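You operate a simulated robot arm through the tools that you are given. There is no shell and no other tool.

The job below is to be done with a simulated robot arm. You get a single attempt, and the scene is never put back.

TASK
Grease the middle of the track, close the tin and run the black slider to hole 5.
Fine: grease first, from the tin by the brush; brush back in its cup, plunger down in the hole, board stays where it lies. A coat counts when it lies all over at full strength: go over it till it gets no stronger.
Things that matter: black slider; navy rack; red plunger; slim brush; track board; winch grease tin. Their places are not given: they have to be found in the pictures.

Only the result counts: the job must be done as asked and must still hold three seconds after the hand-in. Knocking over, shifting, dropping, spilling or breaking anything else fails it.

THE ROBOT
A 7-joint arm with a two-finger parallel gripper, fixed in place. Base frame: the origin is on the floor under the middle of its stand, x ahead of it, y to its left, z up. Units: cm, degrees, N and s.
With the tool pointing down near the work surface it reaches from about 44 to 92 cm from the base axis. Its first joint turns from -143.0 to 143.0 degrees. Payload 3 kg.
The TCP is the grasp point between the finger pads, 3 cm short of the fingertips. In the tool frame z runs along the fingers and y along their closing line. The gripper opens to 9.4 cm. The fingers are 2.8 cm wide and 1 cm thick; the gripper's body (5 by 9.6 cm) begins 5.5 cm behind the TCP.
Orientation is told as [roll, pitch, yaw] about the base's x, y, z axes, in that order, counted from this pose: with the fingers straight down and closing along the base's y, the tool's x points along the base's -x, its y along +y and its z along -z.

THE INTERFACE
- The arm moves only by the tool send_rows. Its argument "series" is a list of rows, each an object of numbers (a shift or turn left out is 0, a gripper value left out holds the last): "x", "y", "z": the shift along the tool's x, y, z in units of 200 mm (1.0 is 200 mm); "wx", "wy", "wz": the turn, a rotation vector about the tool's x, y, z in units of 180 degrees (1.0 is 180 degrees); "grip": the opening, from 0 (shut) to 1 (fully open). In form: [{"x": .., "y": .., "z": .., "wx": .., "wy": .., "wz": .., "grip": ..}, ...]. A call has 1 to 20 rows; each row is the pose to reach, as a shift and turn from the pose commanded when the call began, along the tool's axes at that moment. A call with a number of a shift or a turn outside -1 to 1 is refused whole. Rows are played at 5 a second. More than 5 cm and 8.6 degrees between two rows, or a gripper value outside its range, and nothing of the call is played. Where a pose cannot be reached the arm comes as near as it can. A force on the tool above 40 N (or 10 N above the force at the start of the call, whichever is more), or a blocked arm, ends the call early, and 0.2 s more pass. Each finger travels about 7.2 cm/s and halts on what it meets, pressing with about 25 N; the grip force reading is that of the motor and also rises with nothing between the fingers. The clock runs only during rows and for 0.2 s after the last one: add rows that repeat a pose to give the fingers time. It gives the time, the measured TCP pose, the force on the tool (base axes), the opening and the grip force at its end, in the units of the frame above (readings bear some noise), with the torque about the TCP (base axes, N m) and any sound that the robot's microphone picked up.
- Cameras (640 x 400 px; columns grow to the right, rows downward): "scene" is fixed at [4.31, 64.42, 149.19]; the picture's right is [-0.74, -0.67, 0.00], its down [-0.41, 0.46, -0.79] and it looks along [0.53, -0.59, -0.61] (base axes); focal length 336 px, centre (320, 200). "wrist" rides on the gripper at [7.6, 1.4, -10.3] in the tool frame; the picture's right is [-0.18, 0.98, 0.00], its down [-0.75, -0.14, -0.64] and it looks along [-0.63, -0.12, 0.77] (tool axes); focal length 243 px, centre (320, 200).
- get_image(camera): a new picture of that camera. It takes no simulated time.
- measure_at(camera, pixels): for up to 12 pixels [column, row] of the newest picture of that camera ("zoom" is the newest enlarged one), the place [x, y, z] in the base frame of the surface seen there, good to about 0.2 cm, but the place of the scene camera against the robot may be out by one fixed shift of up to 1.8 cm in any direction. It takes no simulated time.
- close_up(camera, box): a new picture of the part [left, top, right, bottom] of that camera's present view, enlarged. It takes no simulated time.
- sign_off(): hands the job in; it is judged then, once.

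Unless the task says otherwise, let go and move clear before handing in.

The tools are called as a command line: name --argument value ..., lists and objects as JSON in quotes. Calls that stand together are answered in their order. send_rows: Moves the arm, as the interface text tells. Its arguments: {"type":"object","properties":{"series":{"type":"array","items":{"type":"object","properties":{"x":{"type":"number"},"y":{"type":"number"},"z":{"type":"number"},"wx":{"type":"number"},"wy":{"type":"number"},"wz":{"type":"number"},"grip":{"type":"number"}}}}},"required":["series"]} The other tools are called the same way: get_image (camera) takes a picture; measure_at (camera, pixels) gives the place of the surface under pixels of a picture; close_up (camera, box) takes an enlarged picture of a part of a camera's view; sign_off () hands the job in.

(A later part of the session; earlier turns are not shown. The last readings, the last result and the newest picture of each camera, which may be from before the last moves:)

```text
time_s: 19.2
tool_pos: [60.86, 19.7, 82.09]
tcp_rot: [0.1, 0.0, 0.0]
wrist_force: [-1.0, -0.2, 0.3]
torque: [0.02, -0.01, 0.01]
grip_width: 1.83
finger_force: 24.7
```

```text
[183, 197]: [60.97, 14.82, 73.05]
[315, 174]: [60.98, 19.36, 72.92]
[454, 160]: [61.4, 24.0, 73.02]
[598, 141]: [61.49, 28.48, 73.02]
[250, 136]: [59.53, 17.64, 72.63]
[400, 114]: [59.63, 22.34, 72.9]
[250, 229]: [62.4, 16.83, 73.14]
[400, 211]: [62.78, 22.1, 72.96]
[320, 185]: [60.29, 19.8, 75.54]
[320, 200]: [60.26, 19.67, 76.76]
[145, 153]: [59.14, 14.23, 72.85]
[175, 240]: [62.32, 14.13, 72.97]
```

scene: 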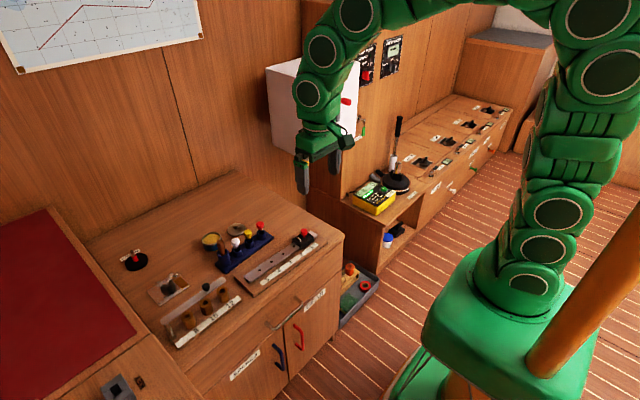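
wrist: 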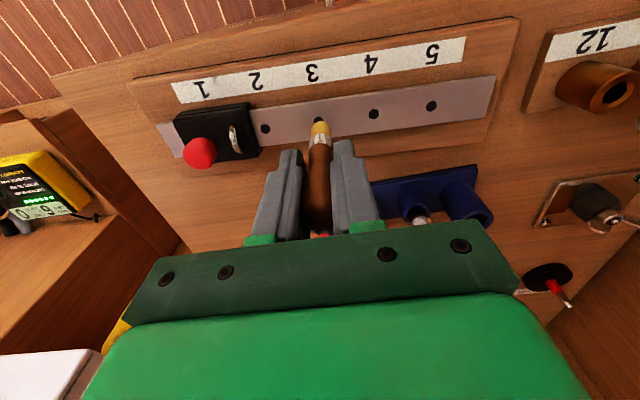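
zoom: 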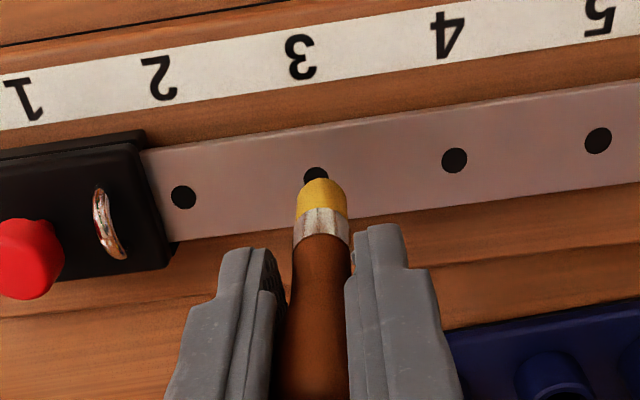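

Centre line fit holds (hole 3 ≈ (61.05, 19.4), hole 4 ≈ (61.3, 24.0)). I'll lower slowly to touch the track, watching the force.

send_rows --series '[{"z": 0.03}, {"z": 0.045}, {"z": 0.055}, {"z": 0.055}]'

close_up --camera "wrist" --box '[200, 50, 440, 210]'

close_up --camera "scene" --box '[255, 215, 325, 270]'

```text
time_s: 20.2
tool_pos: [60.77, 19.58, 80.94]
tcp_rot: [0.0, 0.0, 0.0]
wrist_force: [0.9, 0.8, -0.2]
torque: [0.05, 0.01, -0.03]
grip_width: 1.88
finger_force: 25.0
```

```text
2.50 times, centred on (320, 130) of wrist
```

zoom: 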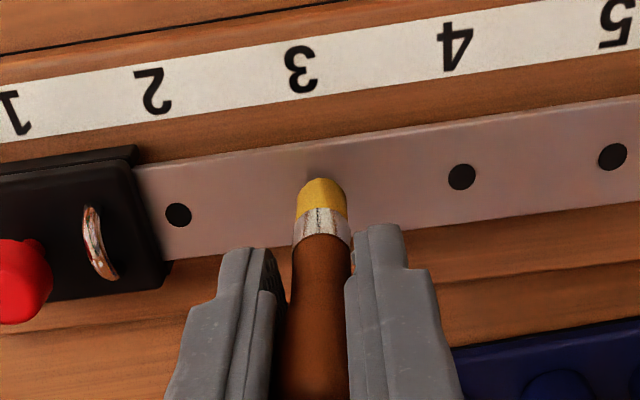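

```text
7.27 times, centred on (290, 242) of scene
```

zoom: 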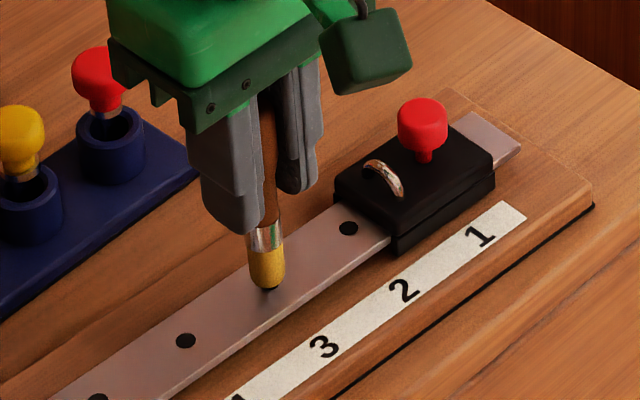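

No contact force yet; the tip is just above hole 3. I'll lower 0.3 cm more and make a short test stroke towards hole 4 and back.

send_rows --series '[{"z": 0.015}, {"z": 0.015, "y": 0.05, "x": -0.002}, {"z": 0.015, "y": 0.1, "x": -0.004}, {"z": 0.015, "y": 0.1, "x": -0.004}]'

close_up --camera "wrist" --box '[200, 50, 440, 210]'

close_up --camera "scene" --box '[245, 215, 325, 275]'

```text
time_s: 21.2
tool_pos: [60.75, 21.47, 80.49]
tcp_rot: [0.0, 0.0, -0.1]
wrist_force: [0.6, 0.2, 0.3]
torque: [-0.02, 0.03, 0.03]
grip_width: 1.85
finger_force: 24.7
```

```text
2.50 times, centred on (320, 130) of wrist
```

zoom: 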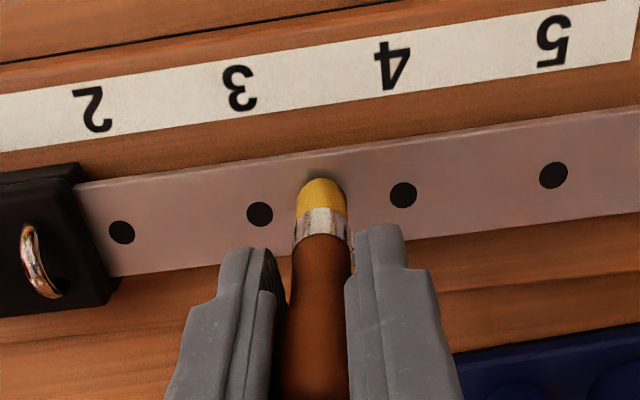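

```text
6.67 times, centred on (285, 245) of scene
```

zoom: 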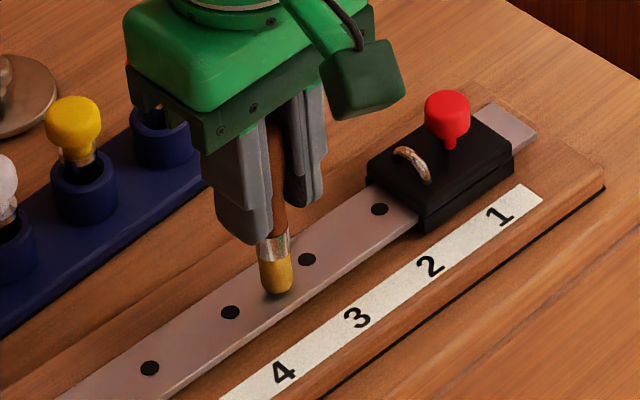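

No force and no mark on the track yet. I'll measure the tip and the track just beside it to find the remaining gap.

close_up --camera "wrist" --box '[290, 105, 350, 145]'

measure_at --camera "zoom" --pixels '[[320, 170], [320, 175], [320, 182], [320, 190], [320, 200], [320, 220], [320, 250], [320, 150], [320, 120], [320, 280], [320, 300], [320, 330]]'

close_up --camera "scene" --box '[265, 235, 295, 260]'

```text
10.00 times, centred on (320, 125) of wrist
```

zoom: 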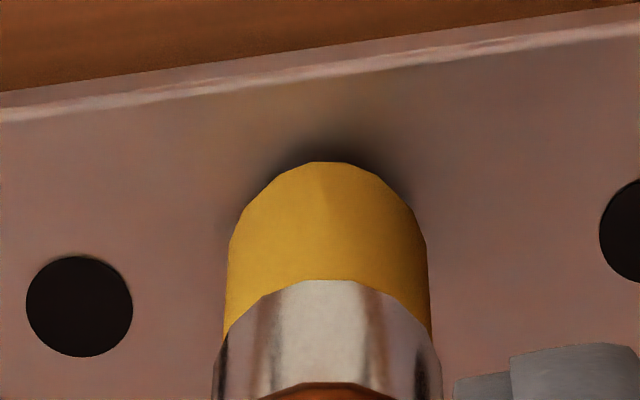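

```text
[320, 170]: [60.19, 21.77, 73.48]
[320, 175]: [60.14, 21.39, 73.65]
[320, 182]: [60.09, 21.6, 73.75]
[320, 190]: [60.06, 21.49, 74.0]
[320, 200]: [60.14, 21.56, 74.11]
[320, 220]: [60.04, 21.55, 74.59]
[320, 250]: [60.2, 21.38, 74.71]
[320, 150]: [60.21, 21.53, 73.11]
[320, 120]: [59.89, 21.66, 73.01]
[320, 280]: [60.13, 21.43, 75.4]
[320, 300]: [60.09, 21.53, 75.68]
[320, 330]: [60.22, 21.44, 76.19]
```

```text
16.00 times, centred on (280, 248) of scene
```

zoom: 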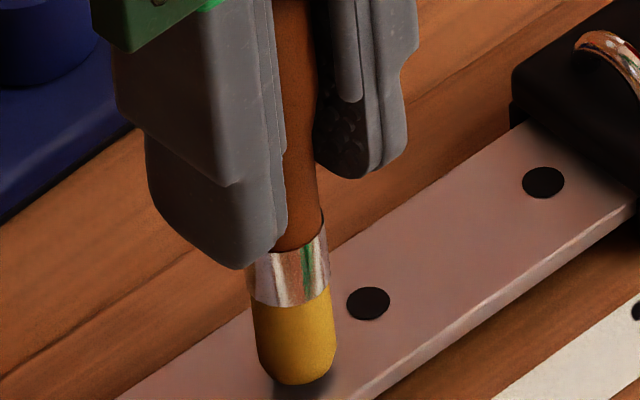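

The tip silhouette reads z≈73.3 against the track's 73.0, so it is barely above or just touching. I'll lower another 0.25 cm and stroke again while watching force and the surface.

send_rows --series '[{"z": 0.0125}, {"z": 0.0125, "y": -0.05, "x": 0.002}, {"z": 0.0125, "y": -0.1, "x": 0.004}, {"z": 0.0125, "y": -0.05, "x": 0.002}, {"z": 0.0125}, {"z": 0.0125}]'

close_up --camera "wrist" --box '[260, 85, 380, 165]'

close_up --camera "scene" --box '[255, 225, 315, 270]'

```text
time_s: 22.6
tool_pos: [60.81, 21.61, 80.29]
tcp_rot: [0.0, 0.0, 0.0]
wrist_force: [-0.2, 0.1, -0.5]
torque: [0.03, 0.0, -0.03]
grip_width: 1.86
finger_force: 24.6
```

```text
5.00 times, centred on (320, 125) of wrist
```

zoom: 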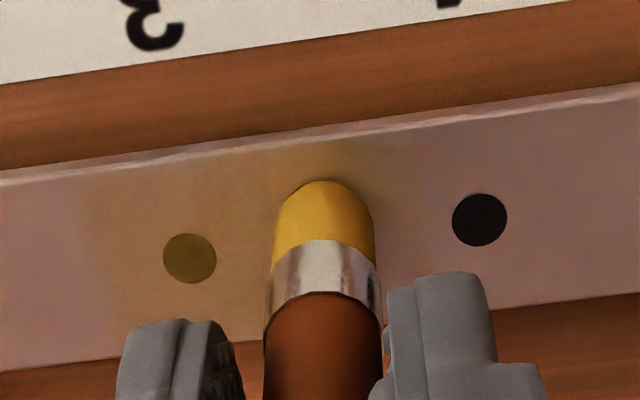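

```text
8.89 times, centred on (285, 248) of scene
```

zoom: 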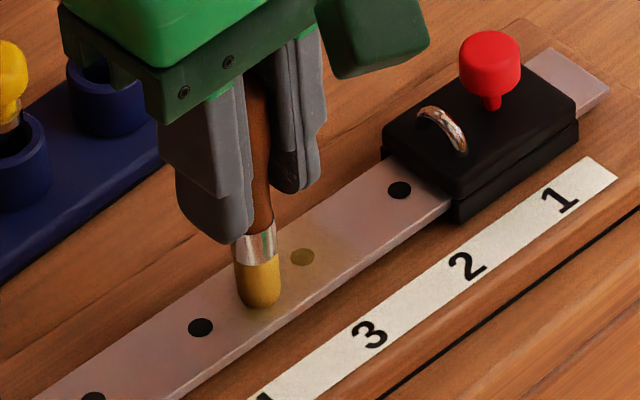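

A yellowish coat now shows around hole 3 (wrist zoom x≈85–400), so contact works at this height with almost no force. I'll measure how far the tint extends from the strokes at y 19.5–21.5.

close_up --camera "wrist" --box '[220, 85, 420, 185]'

measure_at --camera "zoom" --pixels '[[175, 150], [195, 150], [400, 100], [380, 100], [250, 175], [320, 120], [410, 138], [200, 215], [190, 120], [300, 100]]'

```text
3.20 times, centred on (320, 135) of wrist
```

zoom: 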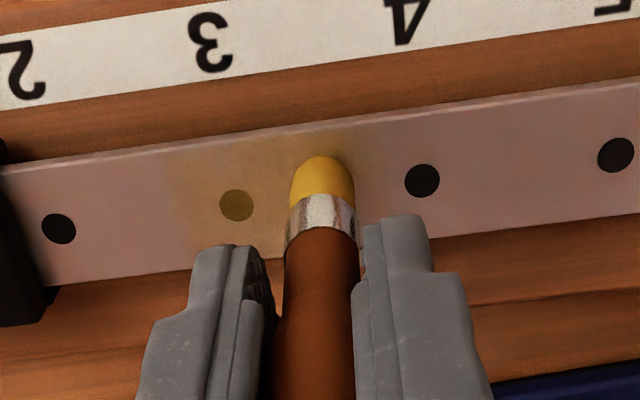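

```text
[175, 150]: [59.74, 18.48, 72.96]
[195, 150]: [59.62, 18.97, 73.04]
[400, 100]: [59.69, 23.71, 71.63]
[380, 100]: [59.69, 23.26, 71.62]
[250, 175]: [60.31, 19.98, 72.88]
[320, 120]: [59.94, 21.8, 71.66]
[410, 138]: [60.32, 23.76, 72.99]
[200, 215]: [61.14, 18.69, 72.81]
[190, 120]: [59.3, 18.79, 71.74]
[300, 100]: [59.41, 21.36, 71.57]
```

The tint reaches about 1.3 cm beyond the stroke and nearly the full width. I'll now run long strokes over y≈15.5–25.2 in two lanes (±0.5 cm off the centre line).

send_rows --series '[{"x": -0.0435, "y": 0.0625, "z": 0.005}, {"x": -0.0465, "y": 0.1225, "z": 0.005}, {"x": -0.049, "y": 0.1825, "z": 0.005}, {"x": -0.0465, "y": 0.1225, "z": 0.005}, {"x": -0.0435, "y": 0.0625, "z": 0.005}, {"x": -0.041, "y": 0, "z": 0.005}, {"x": -0.038, "y": -0.0625, "z": 0.005}, {"x": -0.0355, "y": -0.1275, "z": 0.005}, {"x": -0.0325, "y": -0.1925, "z": 0.005}, {"x": -0.03, "y": -0.2525, "z": 0.005}, {"x": -0.028, "y": -0.3025, "z": 0.005}, {"x": 0.022, "y": -0.3025, "z": 0.005}, {"x": 0.0195, "y": -0.2425, "z": 0.005}, {"x": 0.017, "y": -0.1775, "z": 0.005}, {"x": 0.014, "y": -0.1125, "z": 0.005}, {"x": 0.011, "y": -0.0475, "z": 0.005}, {"x": 0.008, "y": 0.0175, "z": 0.005}, {"x": 0.0055, "y": 0.0825, "z": 0.005}, {"x": 0.0025, "y": 0.1475, "z": 0.005}, {"x": 0.001, "y": 0.1825, "z": 0.005}]'

get_image --camera "wrist"

close_up --camera "scene" --box '[235, 225, 325, 290]'

close_up --camera "wrist" --box '[80, 70, 480, 270]'

```text
time_s: 26.8
tool_pos: [60.97, 25.14, 80.29]
tcp_rot: [0.0, -0.1, -0.1]
wrist_force: [0.5, -0.1, -0.5]
torque: [0.01, 0.0, 0.01]
grip_width: 1.82
finger_force: 24.9
```

```text
taken
```

wrist: 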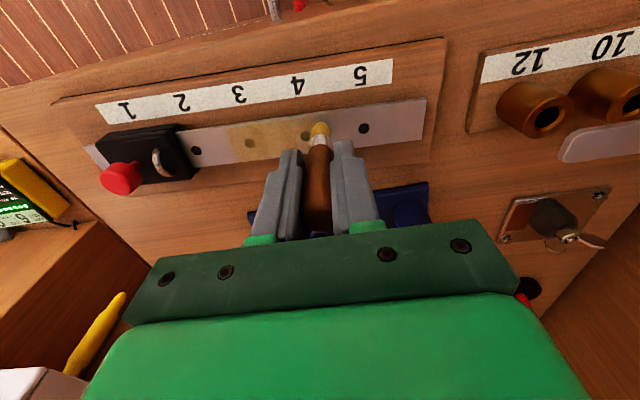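

```text
6.15 times, centred on (280, 258) of scene
```

zoom: 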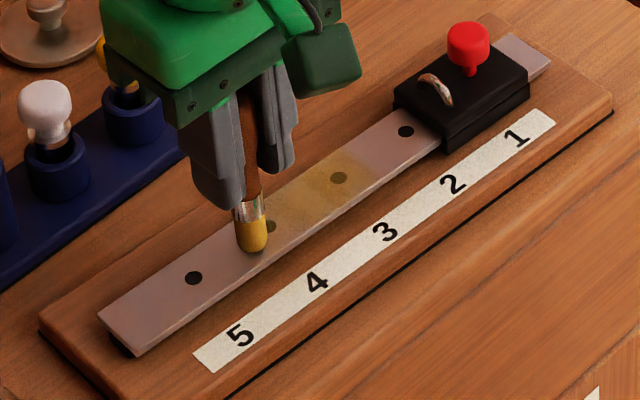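

```text
1.60 times, centred on (280, 170) of wrist
```

zoom: 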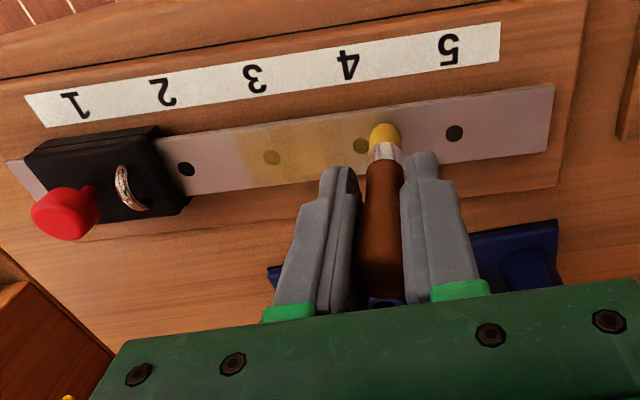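

The coat has a clear left boundary just before hole 3 although I stroked further left, so the zone is fixed and extends past hole 4. I'll lift slightly and move back to see the full coat.

send_rows --series '[{"z": -0.1}, {"z": -0.2, "x": -0.1}, {"z": -0.25, "x": -0.25}, {"z": -0.25, "x": -0.25}]'

get_image --camera "wrist"

close_up --camera "scene" --box '[235, 225, 325, 290]'

close_up --camera "wrist" --box '[120, 20, 460, 140]'

```text
time_s: 27.8
tool_pos: [65.83, 25.17, 85.42]
tcp_rot: [0.0, 0.0, 0.0]
wrist_force: [-0.3, 0.4, -0.4]
torque: [-0.02, -0.01, -0.02]
grip_width: 1.85
finger_force: 24.7
```

```text
taken
```

wrist: 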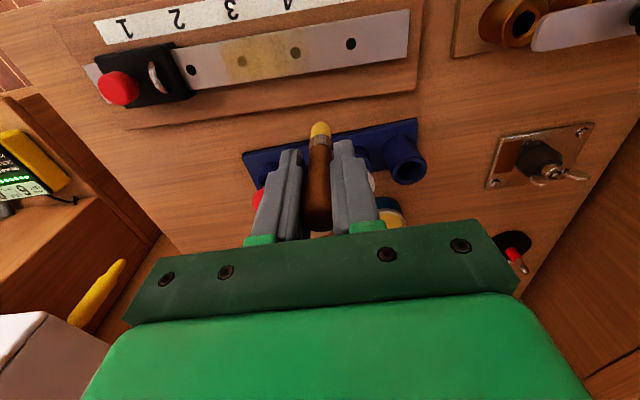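

```text
6.15 times, centred on (280, 258) of scene
```

zoom: 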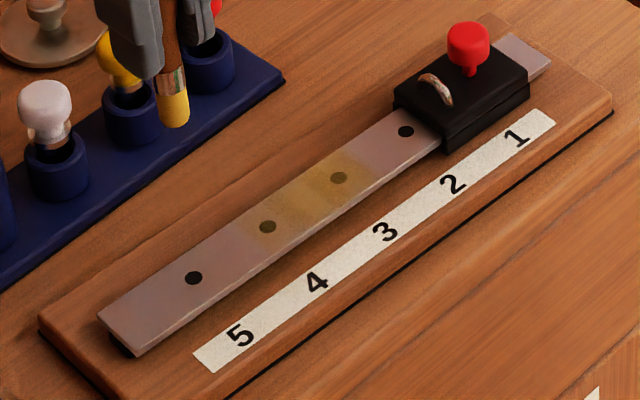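

```text
1.88 times, centred on (290, 80) of wrist
```

zoom: 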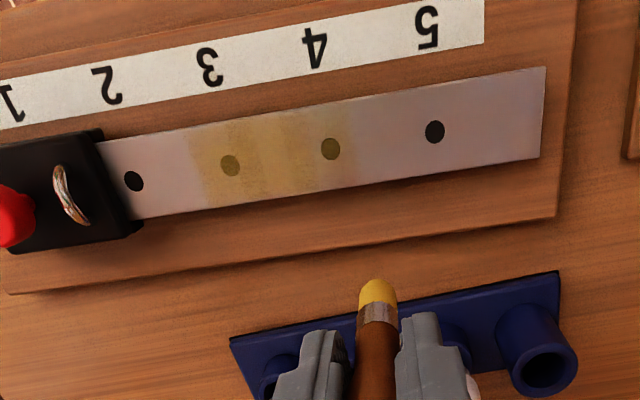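

The coat zone spans zoom x≈195–357 (just before hole 3 to just after hole 4), full width, with uneven bands. I'll measure those boundaries.

measure_at --camera "zoom" --pixels '[[190, 135], [212, 205], [330, 110], [357, 182], [230, 166], [330, 149], [435, 132], [250, 124], [265, 198], [134, 181]]'

close_up --camera "wrist" --box '[200, 30, 330, 95]'

```text
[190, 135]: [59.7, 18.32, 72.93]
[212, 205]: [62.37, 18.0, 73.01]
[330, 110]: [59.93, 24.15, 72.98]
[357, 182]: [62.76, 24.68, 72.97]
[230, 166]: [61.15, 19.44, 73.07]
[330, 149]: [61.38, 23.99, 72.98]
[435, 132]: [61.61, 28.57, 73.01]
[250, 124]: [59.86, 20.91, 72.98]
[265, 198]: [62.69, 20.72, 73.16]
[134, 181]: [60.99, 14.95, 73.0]
```

```text
4.92 times, centred on (265, 62) of wrist
```

zoom: 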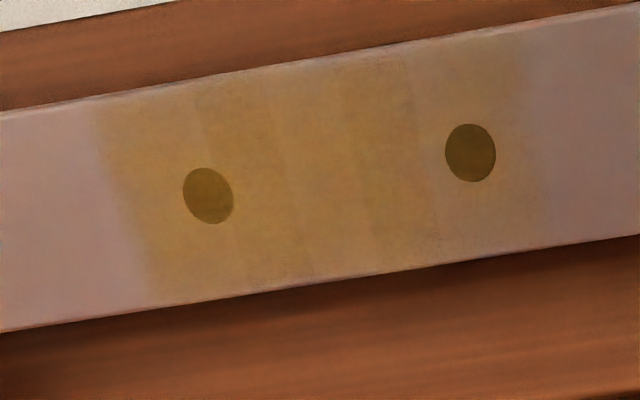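

Six bands between y≈18.1 and 25.2 show different strength, so it needs more passes. I'll stroke back and forth over y 17.5–25.8 again.

send_rows --series '[{"x": 0.12, "z": 0.06}, {"x": 0.2, "z": 0.19}, {"x": 0.205, "y": 0.03, "z": 0.25}, {"x": 0.2065, "y": -0.035, "z": 0.25}, {"x": 0.2095, "y": -0.105, "z": 0.25}, {"x": 0.2125, "y": -0.175, "z": 0.25}, {"x": 0.216, "y": -0.245, "z": 0.25}, {"x": 0.219, "y": -0.315, "z": 0.25}, {"x": 0.222, "y": -0.385, "z": 0.25}, {"x": 0.262, "y": -0.385, "z": 0.25}, {"x": 0.259, "y": -0.315, "z": 0.25}, {"x": 0.256, "y": -0.245, "z": 0.25}, {"x": 0.2525, "y": -0.175, "z": 0.25}, {"x": 0.2495, "y": -0.105, "z": 0.25}, {"x": 0.2465, "y": -0.035, "z": 0.25}, {"x": 0.2435, "y": 0.03, "z": 0.25}, {"x": 0.235, "y": 0.08, "z": 0.25}, {"x": 0.235, "y": 0.08, "z": 0.25}]'

get_image --camera "wrist"

close_up --camera "scene" --box '[245, 225, 315, 275]'

close_up --camera "wrist" --box '[170, 100, 350, 190]'

```text
time_s: 31.6
tool_pos: [61.18, 26.57, 80.17]
tcp_rot: [0.0, 0.0, -0.1]
wrist_force: [0.6, 0.5, -1.3]
torque: [0.02, 0.02, -0.02]
grip_width: 1.83
finger_force: 25.2
```

```text
taken
```

wrist: 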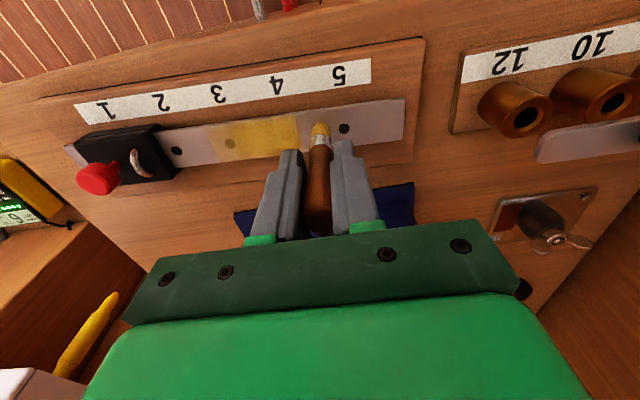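

```text
8.00 times, centred on (280, 250) of scene
```

zoom: 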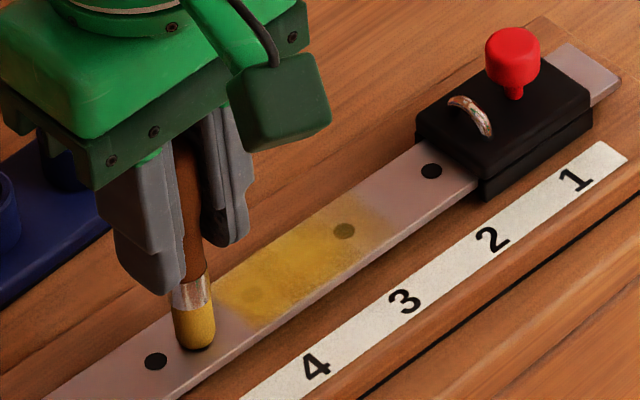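

```text
3.56 times, centred on (260, 145) of wrist
```

zoom: 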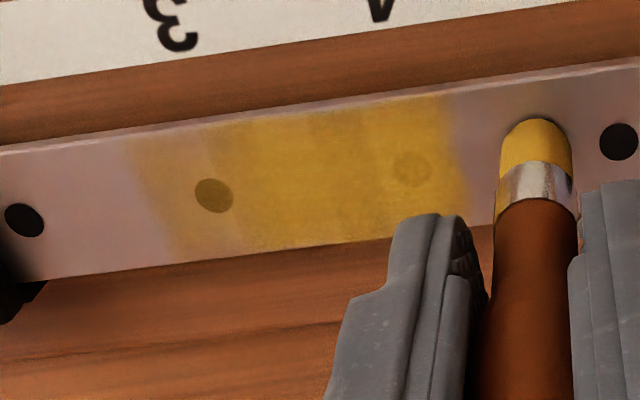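

The right part is now strong yellow; the left part by hole 3 is weaker. I'll run more strokes with emphasis on y 17–21.

send_rows --series '[{"x": -0.0105, "y": -0.07}, {"x": -0.0073, "y": -0.14}, {"x": -0.0043, "y": -0.21}, {"x": -0.0012, "y": -0.28}, {"x": 0.0015, "y": -0.34}, {"x": 0.004, "y": -0.4}, {"x": 0.0062, "y": -0.45}, {"x": 0.008, "y": -0.49}, {"x": -0.0193, "y": -0.44}, {"x": -0.0215, "y": -0.39}, {"x": -0.0235, "y": -0.34}, {"x": -0.0255, "y": -0.29}, {"x": 0.0255, "y": -0.315}, {"x": 0.0278, "y": -0.365}, {"x": 0.03, "y": -0.415}, {"x": 0.032, "y": -0.465}, {"x": 0.0035, "y": -0.39}, {"x": 0.0, "y": -0.3}, {"x": -0.0043, "y": -0.21}, {"x": -0.008, "y": -0.12}]'

get_image --camera "wrist"

close_up --camera "scene" --box '[245, 225, 315, 275]'

close_up --camera "wrist" --box '[200, 100, 380, 190]'

```text
time_s: 35.8
tool_pos: [61.52, 24.55, 80.44]
tcp_rot: [-0.1, 0.0, 0.0]
wrist_force: [0.2, -0.7, -0.9]
torque: [-0.03, -0.03, 0.0]
grip_width: 1.82
finger_force: 25.7
```

```text
taken
```

wrist: 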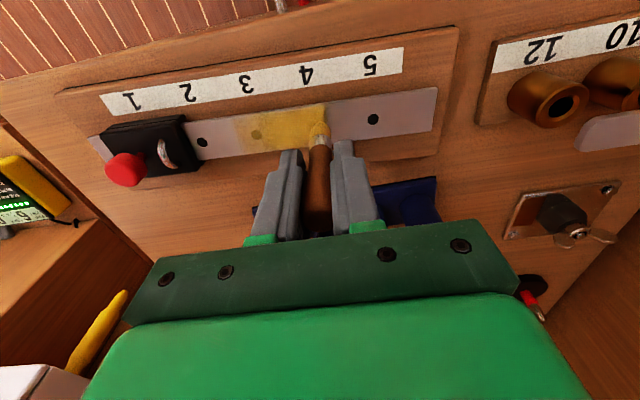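

```text
8.00 times, centred on (280, 250) of scene
```

zoom: 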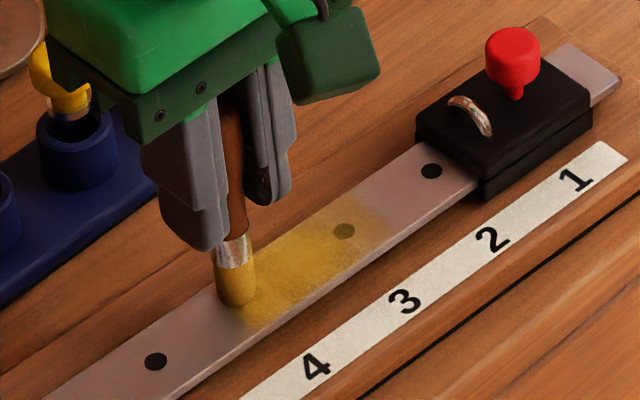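

```text
3.56 times, centred on (290, 145) of wrist
```

zoom: 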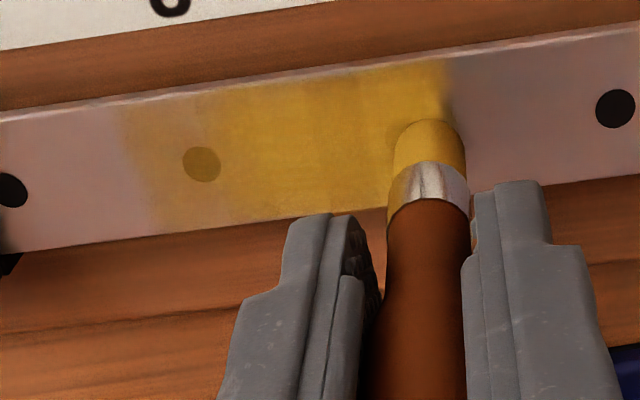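

This pass brought little gain on the left and the bristle looks paler, so the brush is likely spent. I'll lift and go back to the tin for another dip.

send_rows --series '[{"z": -0.15}, {"z": -0.32}, {"z": -0.5}, {"z": -0.5, "x": -0.1, "y": 0.03}, {"z": -0.5, "x": -0.28, "y": 0.09}, {"z": -0.5, "x": -0.46, "y": 0.15}, {"z": -0.5, "x": -0.64, "y": 0.2}, {"z": -0.5, "x": -0.82, "y": 0.26}, {"z": -0.5, "x": -0.98, "y": 0.3}, {"z": -0.5, "x": -0.98, "y": 0.3}]'

close_up --camera "scene" --box '[190, 170, 270, 240]'

close_up --camera "scene" --box '[245, 225, 315, 275]'

get_image --camera "wrist"

```text
time_s: 38.0
tool_pos: [81.05, 30.59, 90.16]
tcp_rot: [0.0, 0.0, 0.0]
wrist_force: [-0.1, 0.0, -0.3]
torque: [-0.02, 0.0, 0.01]
grip_width: 1.84
finger_force: 25.0
```

```text
5.71 times, centred on (230, 205) of scene
```

zoom: 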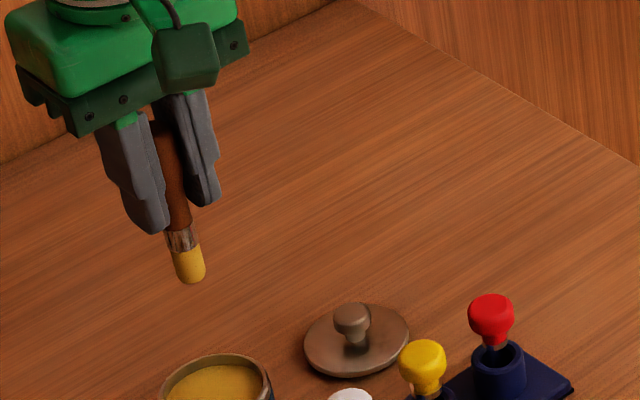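

```text
8.00 times, centred on (280, 250) of scene
```

zoom: 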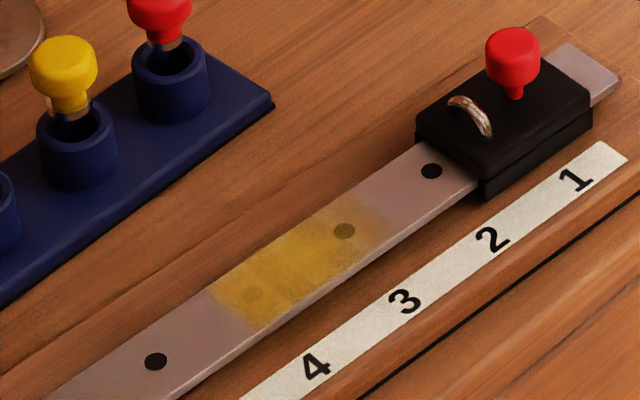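

```text
taken
```

wrist: 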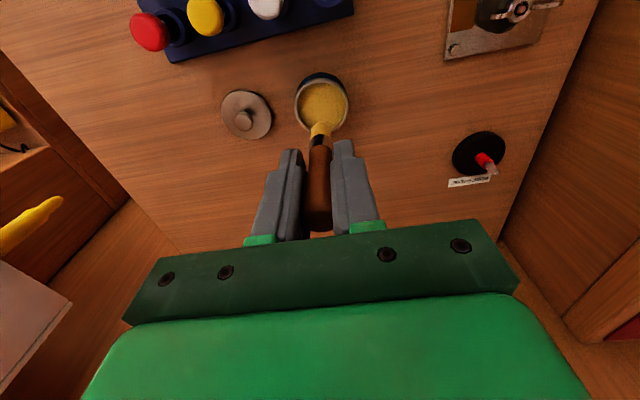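

The coat stays put at holes 3–4; now I dip again at (82.8, 30.4), a bit deeper (TCP 79.5, fingertips 3 cm above the rim).

send_rows --series '[{"x": -0.097}, {"x": -0.097, "z": 0.15}, {"x": -0.097, "z": 0.3}, {"x": -0.097, "z": 0.43}, {"x": -0.097, "z": 0.5}, {"x": -0.097, "z": 0.535}, {"x": -0.067, "z": 0.535}, {"x": -0.097, "y": 0.03, "z": 0.535}, {"x": -0.127, "z": 0.535}, {"x": -0.097, "y": -0.03, "z": 0.535}, {"x": -0.097, "z": 0.535}, {"x": -0.097, "z": 0.535}]'

close_up --camera "scene" --box '[180, 190, 260, 260]'

```text
time_s: 39.9
tool_pos: [83.15, 30.86, 79.77]
tcp_rot: [0.0, 0.1, 0.1]
wrist_force: [-3.5, -3.9, 13.1]
torque: [-0.29, 0.19, -0.01]
grip_width: 1.92
finger_force: 25.3
stopped in row 9: the force on the tool passed its limit at 41 N (the readings are from after the stop); the commanded pose is now the measured one
```

```text
5.71 times, centred on (220, 225) of scene
```

zoom: 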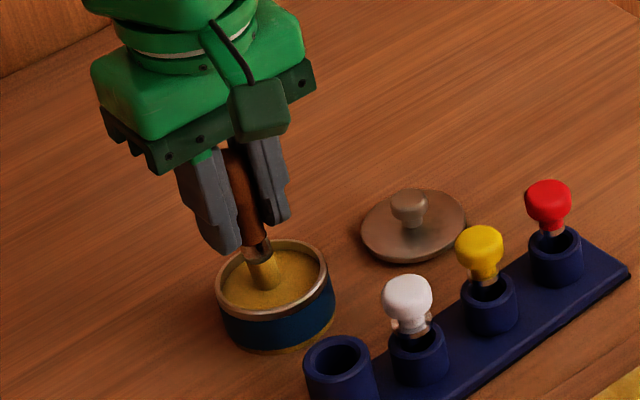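

The force limit tripped (41 N): the brush hit something stiff in the tin at this depth, and it may have shifted slightly in the grip. I'll lift straight up and inspect brush and tin.

send_rows --series '[{"z": -0.03}, {"z": -0.08}, {"z": -0.16}, {"z": -0.26}, {"z": -0.36}, {"z": -0.36}]'

close_up --camera "scene" --box '[180, 190, 260, 260]'

get_image --camera "wrist"

close_up --camera "wrist" --box '[220, 60, 400, 230]'

```text
time_s: 41.3
tool_pos: [83.1, 31.0, 86.88]
tcp_rot: [0.0, 0.2, 0.2]
wrist_force: [-0.8, 0.7, 0.4]
torque: [-0.06, 0.02, 0.02]
grip_width: 1.83
finger_force: 25.1
```

```text
5.71 times, centred on (220, 225) of scene
```

zoom: 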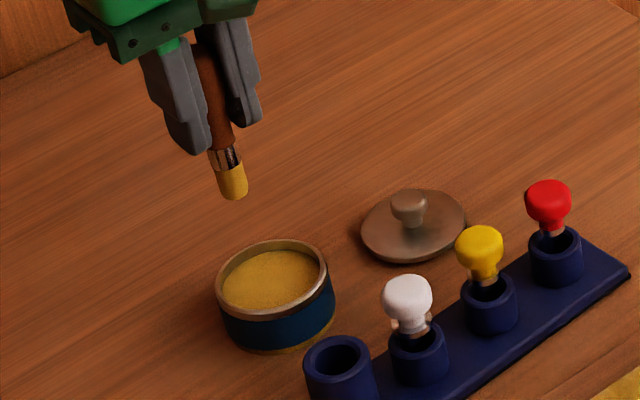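

```text
taken
```

wrist: 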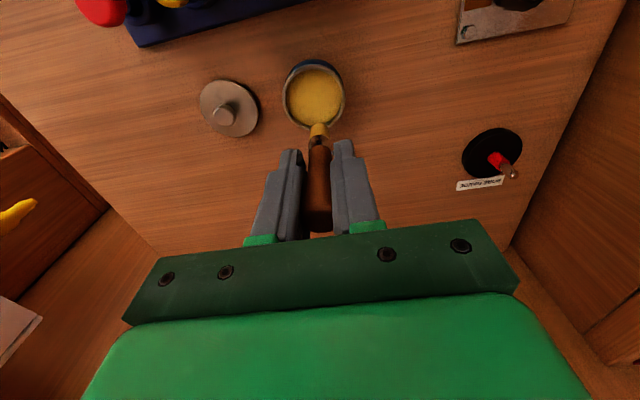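

```text
2.35 times, centred on (310, 145) of wrist
```

zoom: 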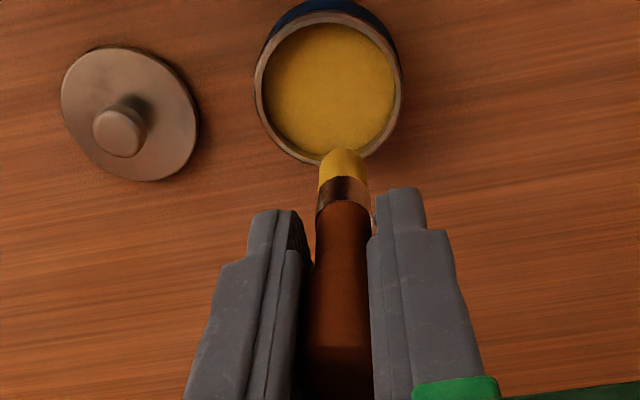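

The tin did not move (rim still at scene zoom (217–327, 240–310)). The brush now tilts slightly in the grip; I'll measure its axis.

measure_at --camera "zoom" --pixels '[[342, 153], [342, 165], [342, 178], [342, 195], [342, 225], [340, 260], [337, 300], [335, 340], [333, 370], [320, 190], [366, 195], [335, 390]]'

measure_at --camera "wrist" --pixels '[[285, 92], [344, 92], [315, 62], [300, 127], [326, 122], [313, 95], [230, 105], [202, 105], [258, 105]]'

```text
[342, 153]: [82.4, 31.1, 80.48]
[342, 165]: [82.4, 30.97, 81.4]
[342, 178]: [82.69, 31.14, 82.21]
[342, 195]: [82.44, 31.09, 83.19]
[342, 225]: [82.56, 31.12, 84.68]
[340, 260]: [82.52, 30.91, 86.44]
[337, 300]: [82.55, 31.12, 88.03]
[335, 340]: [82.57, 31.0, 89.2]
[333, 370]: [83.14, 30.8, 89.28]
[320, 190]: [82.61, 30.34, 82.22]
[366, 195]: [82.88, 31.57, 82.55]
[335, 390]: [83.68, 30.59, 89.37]
```

```text
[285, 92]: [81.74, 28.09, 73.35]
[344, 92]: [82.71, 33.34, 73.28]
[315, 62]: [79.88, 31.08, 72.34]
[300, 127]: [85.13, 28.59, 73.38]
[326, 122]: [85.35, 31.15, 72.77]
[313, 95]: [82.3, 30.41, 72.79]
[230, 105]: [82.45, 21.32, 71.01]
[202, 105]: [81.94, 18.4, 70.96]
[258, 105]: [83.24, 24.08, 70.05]
```

The handle top is now 2.45 cm above the TCP (was 1.3), so the brush has slid up about 1.15 cm: tip ≈ TCP − 6.65. Grease acts firm at z≈72.75. The brush was dipped, so I'll carry it back to the track with corrected heights.

send_rows --series '[{"z": -0.1}, {"z": -0.15, "x": 0.05, "y": -0.02}, {"z": -0.15, "x": 0.2, "y": -0.06}, {"z": -0.15, "x": 0.38, "y": -0.11}, {"z": -0.15, "x": 0.56, "y": -0.16}, {"z": -0.15, "x": 0.74, "y": -0.21}, {"z": -0.15, "x": 0.92, "y": -0.25}, {"z": -0.15, "x": 0.99, "y": -0.2575}, {"z": -0.15, "x": 0.99, "y": -0.2575}]'

get_image --camera "wrist"

close_up --camera "wrist" --box '[120, 20, 460, 220]'

```text
time_s: 43.3
tool_pos: [63.55, 25.79, 89.92]
tcp_rot: [0.0, 0.1, 0.0]
wrist_force: [0.2, -0.9, -0.3]
torque: [0.0, 0.0, 0.0]
grip_width: 1.85
finger_force: 24.9
```

```text
taken
```

wrist: 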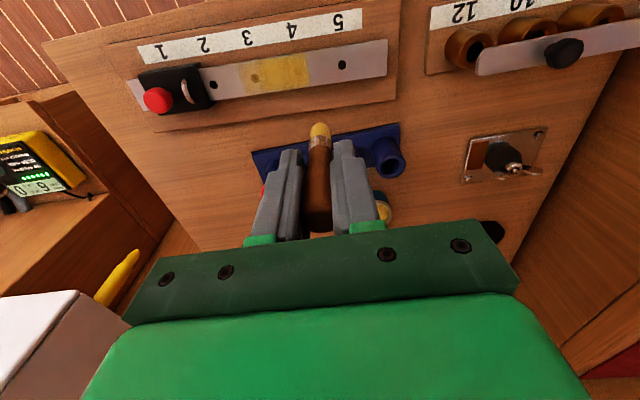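

```text
1.88 times, centred on (290, 120) of wrist
```

zoom: 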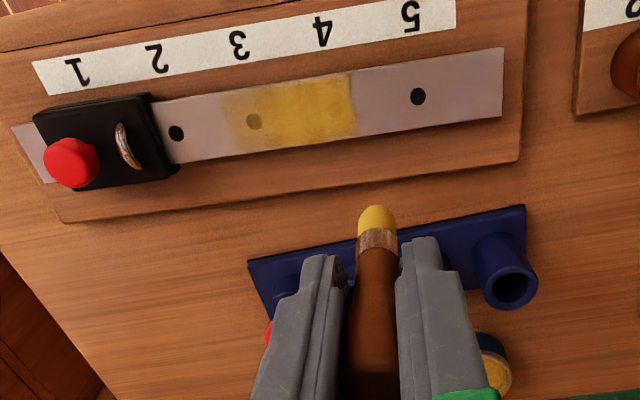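

The weak part is by hole 3. I'll move over y≈19.8 on the centre line and come down to TCP z≈80.3 to check the tip height.

send_rows --series '[{"x": 0.05, "y": -0.1}, {"x": 0.1, "y": -0.2}, {"x": 0.1175, "y": -0.3, "z": 0.05}, {"x": 0.1175, "y": -0.3, "z": 0.2}, {"x": 0.1175, "y": -0.3, "z": 0.35}, {"x": 0.1175, "y": -0.3, "z": 0.45}, {"x": 0.1175, "y": -0.3, "z": 0.48}, {"x": 0.1175, "y": -0.3, "z": 0.48}]'

close_up --camera "wrist" --box '[260, 95, 380, 175]'

measure_at --camera "zoom" --pixels '[[320, 190], [320, 195], [320, 200], [320, 210], [320, 220], [320, 240], [320, 260], [320, 180], [320, 170], [320, 160]]'

close_up --camera "scene" --box '[260, 225, 310, 265]'

```text
time_s: 45.1
tool_pos: [61.1, 19.61, 80.28]
tcp_rot: [0.1, 0.2, 0.2]
wrist_force: [-0.8, 0.3, -0.5]
torque: [-0.01, 0.02, 0.0]
grip_width: 1.86
finger_force: 25.2
```

```text
5.00 times, centred on (320, 135) of wrist
```

zoom: 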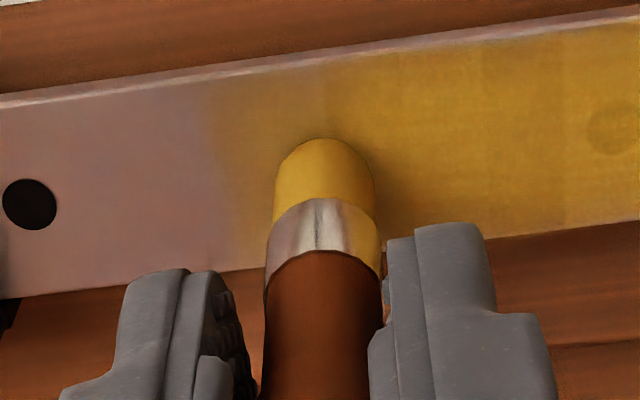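

```text
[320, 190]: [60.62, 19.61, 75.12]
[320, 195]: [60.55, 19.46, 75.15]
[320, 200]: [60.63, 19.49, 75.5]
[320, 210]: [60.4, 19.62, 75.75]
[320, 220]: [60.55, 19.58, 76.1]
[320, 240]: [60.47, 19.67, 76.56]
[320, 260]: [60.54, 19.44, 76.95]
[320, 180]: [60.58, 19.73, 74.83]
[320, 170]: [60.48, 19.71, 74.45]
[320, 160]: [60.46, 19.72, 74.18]
```

```text
10.00 times, centred on (285, 245) of scene
```

zoom: 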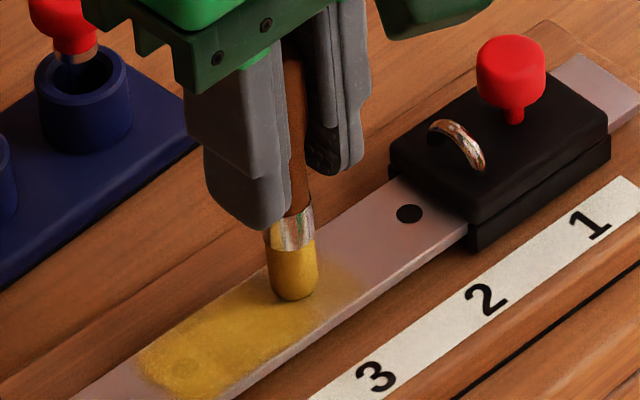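

The tip is ≈0.6 cm above the track, so I'll lower 0.7 cm (TCP 79.6) and stroke over the whole zone, starting with the weak left end.

send_rows --series '[{"z": 0.02}, {"z": 0.035, "y": -0.04, "x": 0.001}, {"z": 0.035, "y": -0.08, "x": 0.003}, {"z": 0.035, "y": -0.12, "x": 0.0045}, {"z": 0.035, "y": -0.12, "x": -0.0155}, {"z": 0.035, "y": -0.07, "x": -0.0175}, {"z": 0.035, "y": -0.02, "x": -0.0198}, {"z": 0.035, "y": 0.03, "x": -0.022}, {"z": 0.035, "y": 0.08, "x": -0.024}, {"z": 0.035, "y": 0.13, "x": -0.0263}, {"z": 0.035, "y": 0.18, "x": -0.0285}, {"z": 0.035, "y": 0.23, "x": -0.0305}, {"z": 0.035, "y": 0.28, "x": -0.033}, {"z": 0.035, "y": 0.28, "x": 0.007}, {"z": 0.035, "y": 0.22, "x": 0.0098}, {"z": 0.035, "y": 0.16, "x": 0.0124}, {"z": 0.035, "y": 0.1, "x": 0.015}, {"z": 0.035, "y": 0.04, "x": 0.0176}, {"z": 0.035, "y": -0.02, "x": 0.0202}, {"z": 0.035, "y": -0.08, "x": 0.0228}]'

get_image --camera "wrist"

close_up --camera "scene" --box '[245, 225, 315, 275]'

close_up --camera "wrist" --box '[240, 95, 440, 195]'

```text
time_s: 45.7
tool_pos: [61.25, 19.13, 80.1]
tcp_rot: [0.2, -0.1, 0.1]
wrist_force: [-3.8, 3.8, 14.0]
torque: [0.29, 0.26, 0.04]
grip_width: 1.94
finger_force: 25.2
stopped in row 3: the force on the tool passed its limit at 44 N (the readings are from after the stop); the commanded pose is now the measured one
```

```text
taken
```

wrist: 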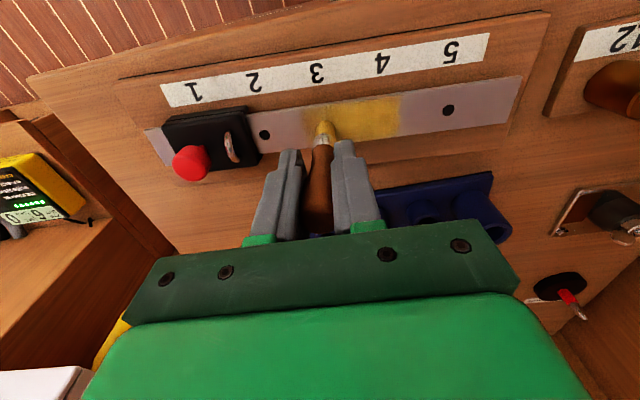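

```text
8.00 times, centred on (280, 250) of scene
```

zoom: 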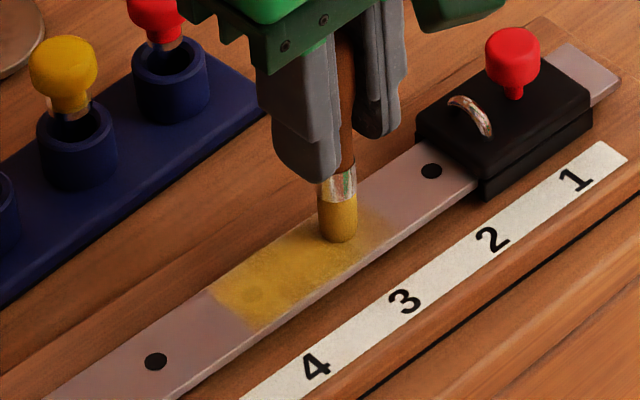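

```text
3.20 times, centred on (340, 145) of wrist
```

zoom: 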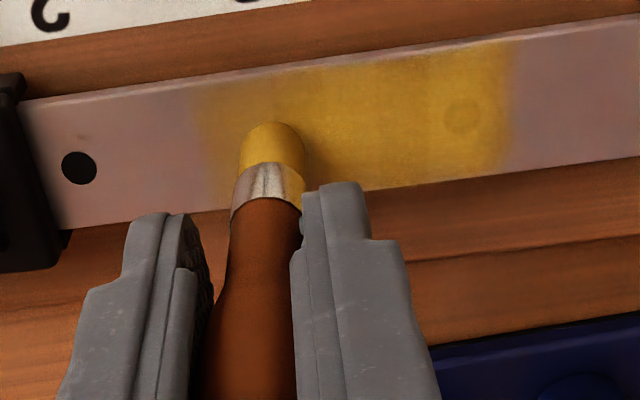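

The brush is stiffer than thought: 44 N at TCP ≈80.1, so contact starts near 80.3. I'll raise 0.5 cm to release the load and check how the brush sits.

send_rows --series '[{"z": -0.01}, {"z": -0.025}, {"z": -0.025}]'

close_up --camera "wrist" --box '[250, 95, 390, 235]'

measure_at --camera "zoom" --pixels '[[325, 120], [325, 135], [325, 160], [325, 180], [325, 200], [325, 230], [320, 280], [320, 330], [320, 380], [290, 260], [355, 260]]'

close_up --camera "scene" --box '[265, 205, 310, 260]'

```text
time_s: 46.5
tool_pos: [61.07, 19.03, 80.49]
tcp_rot: [0.3, -0.2, 0.1]
wrist_force: [0.0, -0.9, -0.1]
torque: [0.02, 0.02, 0.02]
grip_width: 1.84
finger_force: 25.2
```

```text
2.86 times, centred on (320, 165) of wrist
```

zoom: 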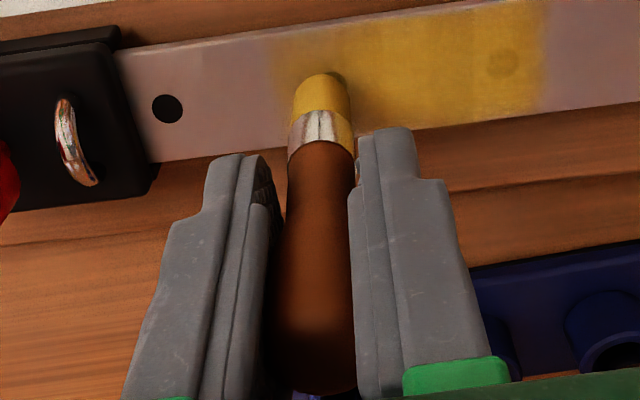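

```text
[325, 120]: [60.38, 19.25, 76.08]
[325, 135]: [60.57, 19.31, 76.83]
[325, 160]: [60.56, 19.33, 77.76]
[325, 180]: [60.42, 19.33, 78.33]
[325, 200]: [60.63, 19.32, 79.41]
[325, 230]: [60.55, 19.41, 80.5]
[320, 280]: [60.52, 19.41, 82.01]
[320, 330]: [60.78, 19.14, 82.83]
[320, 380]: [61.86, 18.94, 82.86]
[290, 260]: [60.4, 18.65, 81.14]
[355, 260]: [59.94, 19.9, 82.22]
```

```text
7.27 times, centred on (288, 232) of scene
```

zoom: 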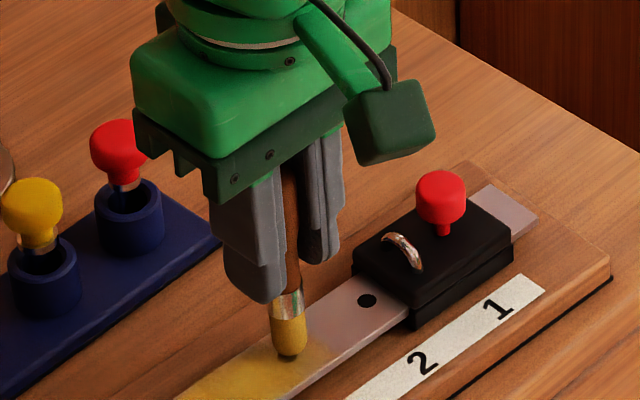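

The brush top is now 2.36 cm above the TCP (tip ≈ TCP − 6.9), so contact is at TCP ≈79.9. I'll lower in fine steps to about 79.9 and read the force.

send_rows --series '[{"z": 0.015}, {"z": 0.022}, {"z": 0.027}, {"z": 0.03}, {"z": 0.03}]'

close_up --camera "wrist" --box '[260, 95, 380, 175]'

```text
time_s: 47.5
tool_pos: [61.3, 19.18, 79.93]
tcp_rot: [0.4, -0.4, 0.0]
wrist_force: [-6.3, -1.7, 19.0]
torque: [-0.18, 0.32, 0.01]
grip_width: 1.83
finger_force: 24.8
stopped in row 4: the force on the tool passed its limit at 46 N (the readings are from after the stop); the commanded pose is now the measured one
```

```text
5.00 times, centred on (320, 135) of wrist
```

zoom: 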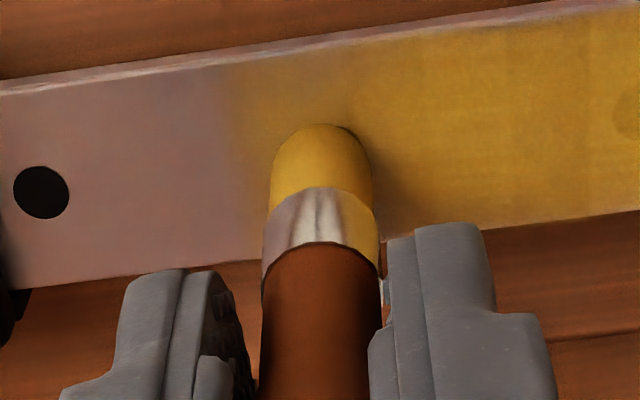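

Contact is stiff; 46 N was reached at about TCP 80.0 and 19 N remains. I'll back off by 0.1 cm steps until the force is only a few newtons.

send_rows --series '[{"z": -0.005}, {"z": -0.005}]'

```text
time_s: 48.1
tool_pos: [61.26, 19.14, 80.06]
tcp_rot: [0.2, -0.3, 0.2]
wrist_force: [0.6, -0.1, 0.8]
torque: [-0.09, -0.04, -0.01]
grip_width: 1.82
finger_force: 24.9
```

Force is now ~0.8 N at TCP ≈80.05, right at the surface. I'll stroke the whole zone at this height, only 0.02 cm lower.

send_rows --series '[{"z": 0.001, "y": -0.038, "x": 0.014}, {"z": 0.001, "y": -0.078, "x": 0.0155}, {"z": 0.001, "y": -0.078, "x": -0.0045}, {"z": 0.001, "y": -0.028, "x": -0.0065}, {"z": 0.001, "y": 0.022, "x": -0.0088}, {"z": 0.001, "y": 0.072, "x": -0.011}, {"z": 0.001, "y": 0.122, "x": -0.013}, {"z": 0.001, "y": 0.172, "x": -0.0153}, {"z": 0.001, "y": 0.222, "x": -0.0175}, {"z": 0.001, "y": 0.272, "x": -0.0195}, {"z": 0.001, "y": 0.317, "x": -0.0215}, {"z": 0.001, "y": 0.317, "x": 0.0185}, {"z": 0.001, "y": 0.262, "x": 0.021}, {"z": 0.001, "y": 0.207, "x": 0.023}, {"z": 0.001, "y": 0.152, "x": 0.0255}, {"z": 0.001, "y": 0.097, "x": 0.028}, {"z": 0.001, "y": 0.042, "x": 0.0305}, {"z": 0.001, "y": -0.013, "x": 0.033}, {"z": 0.001, "y": -0.068, "x": 0.035}, {"z": 0.001, "y": -0.088, "x": 0.036}]'

get_image --camera "wrist"

close_up --camera "scene" --box '[245, 225, 315, 275]'

close_up --camera "wrist" --box '[260, 95, 460, 195]'

```text
time_s: 52.3
tool_pos: [60.53, 17.38, 79.99]
tcp_rot: [0.2, -0.3, 0.1]
wrist_force: [0.1, 2.4, 2.5]
torque: [0.12, 0.03, -0.01]
grip_width: 1.92
finger_force: 24.8
```

```text
taken
```

wrist: 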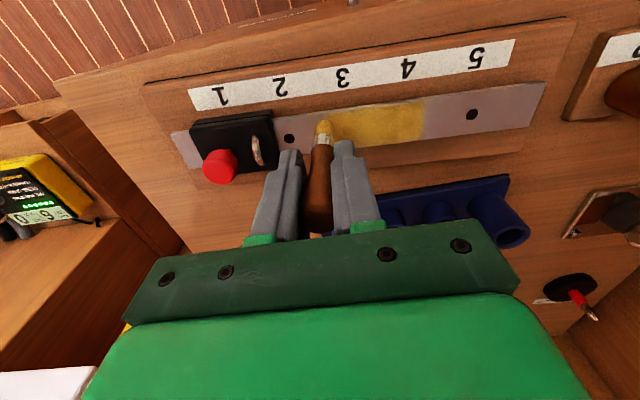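

```text
8.00 times, centred on (280, 250) of scene
```

zoom: 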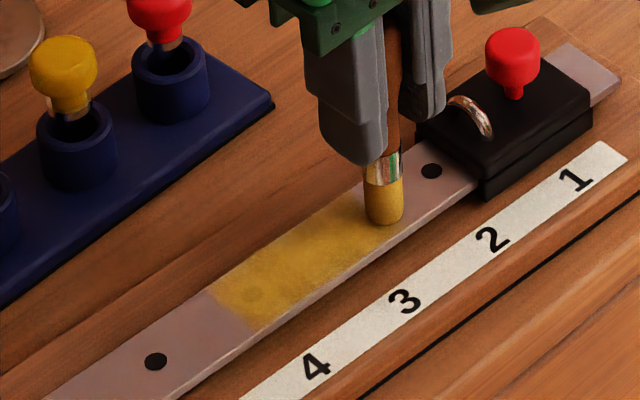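

```text
3.20 times, centred on (360, 145) of wrist
```

zoom: 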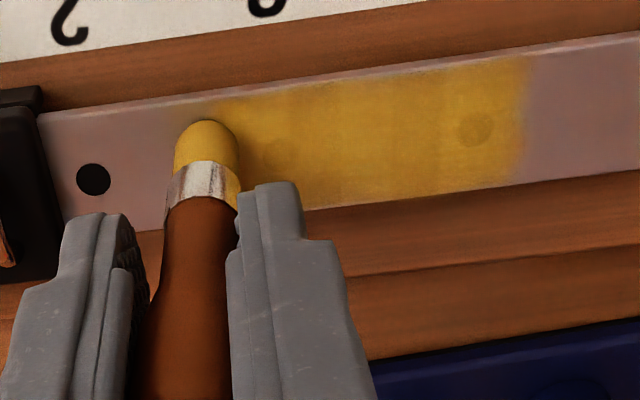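

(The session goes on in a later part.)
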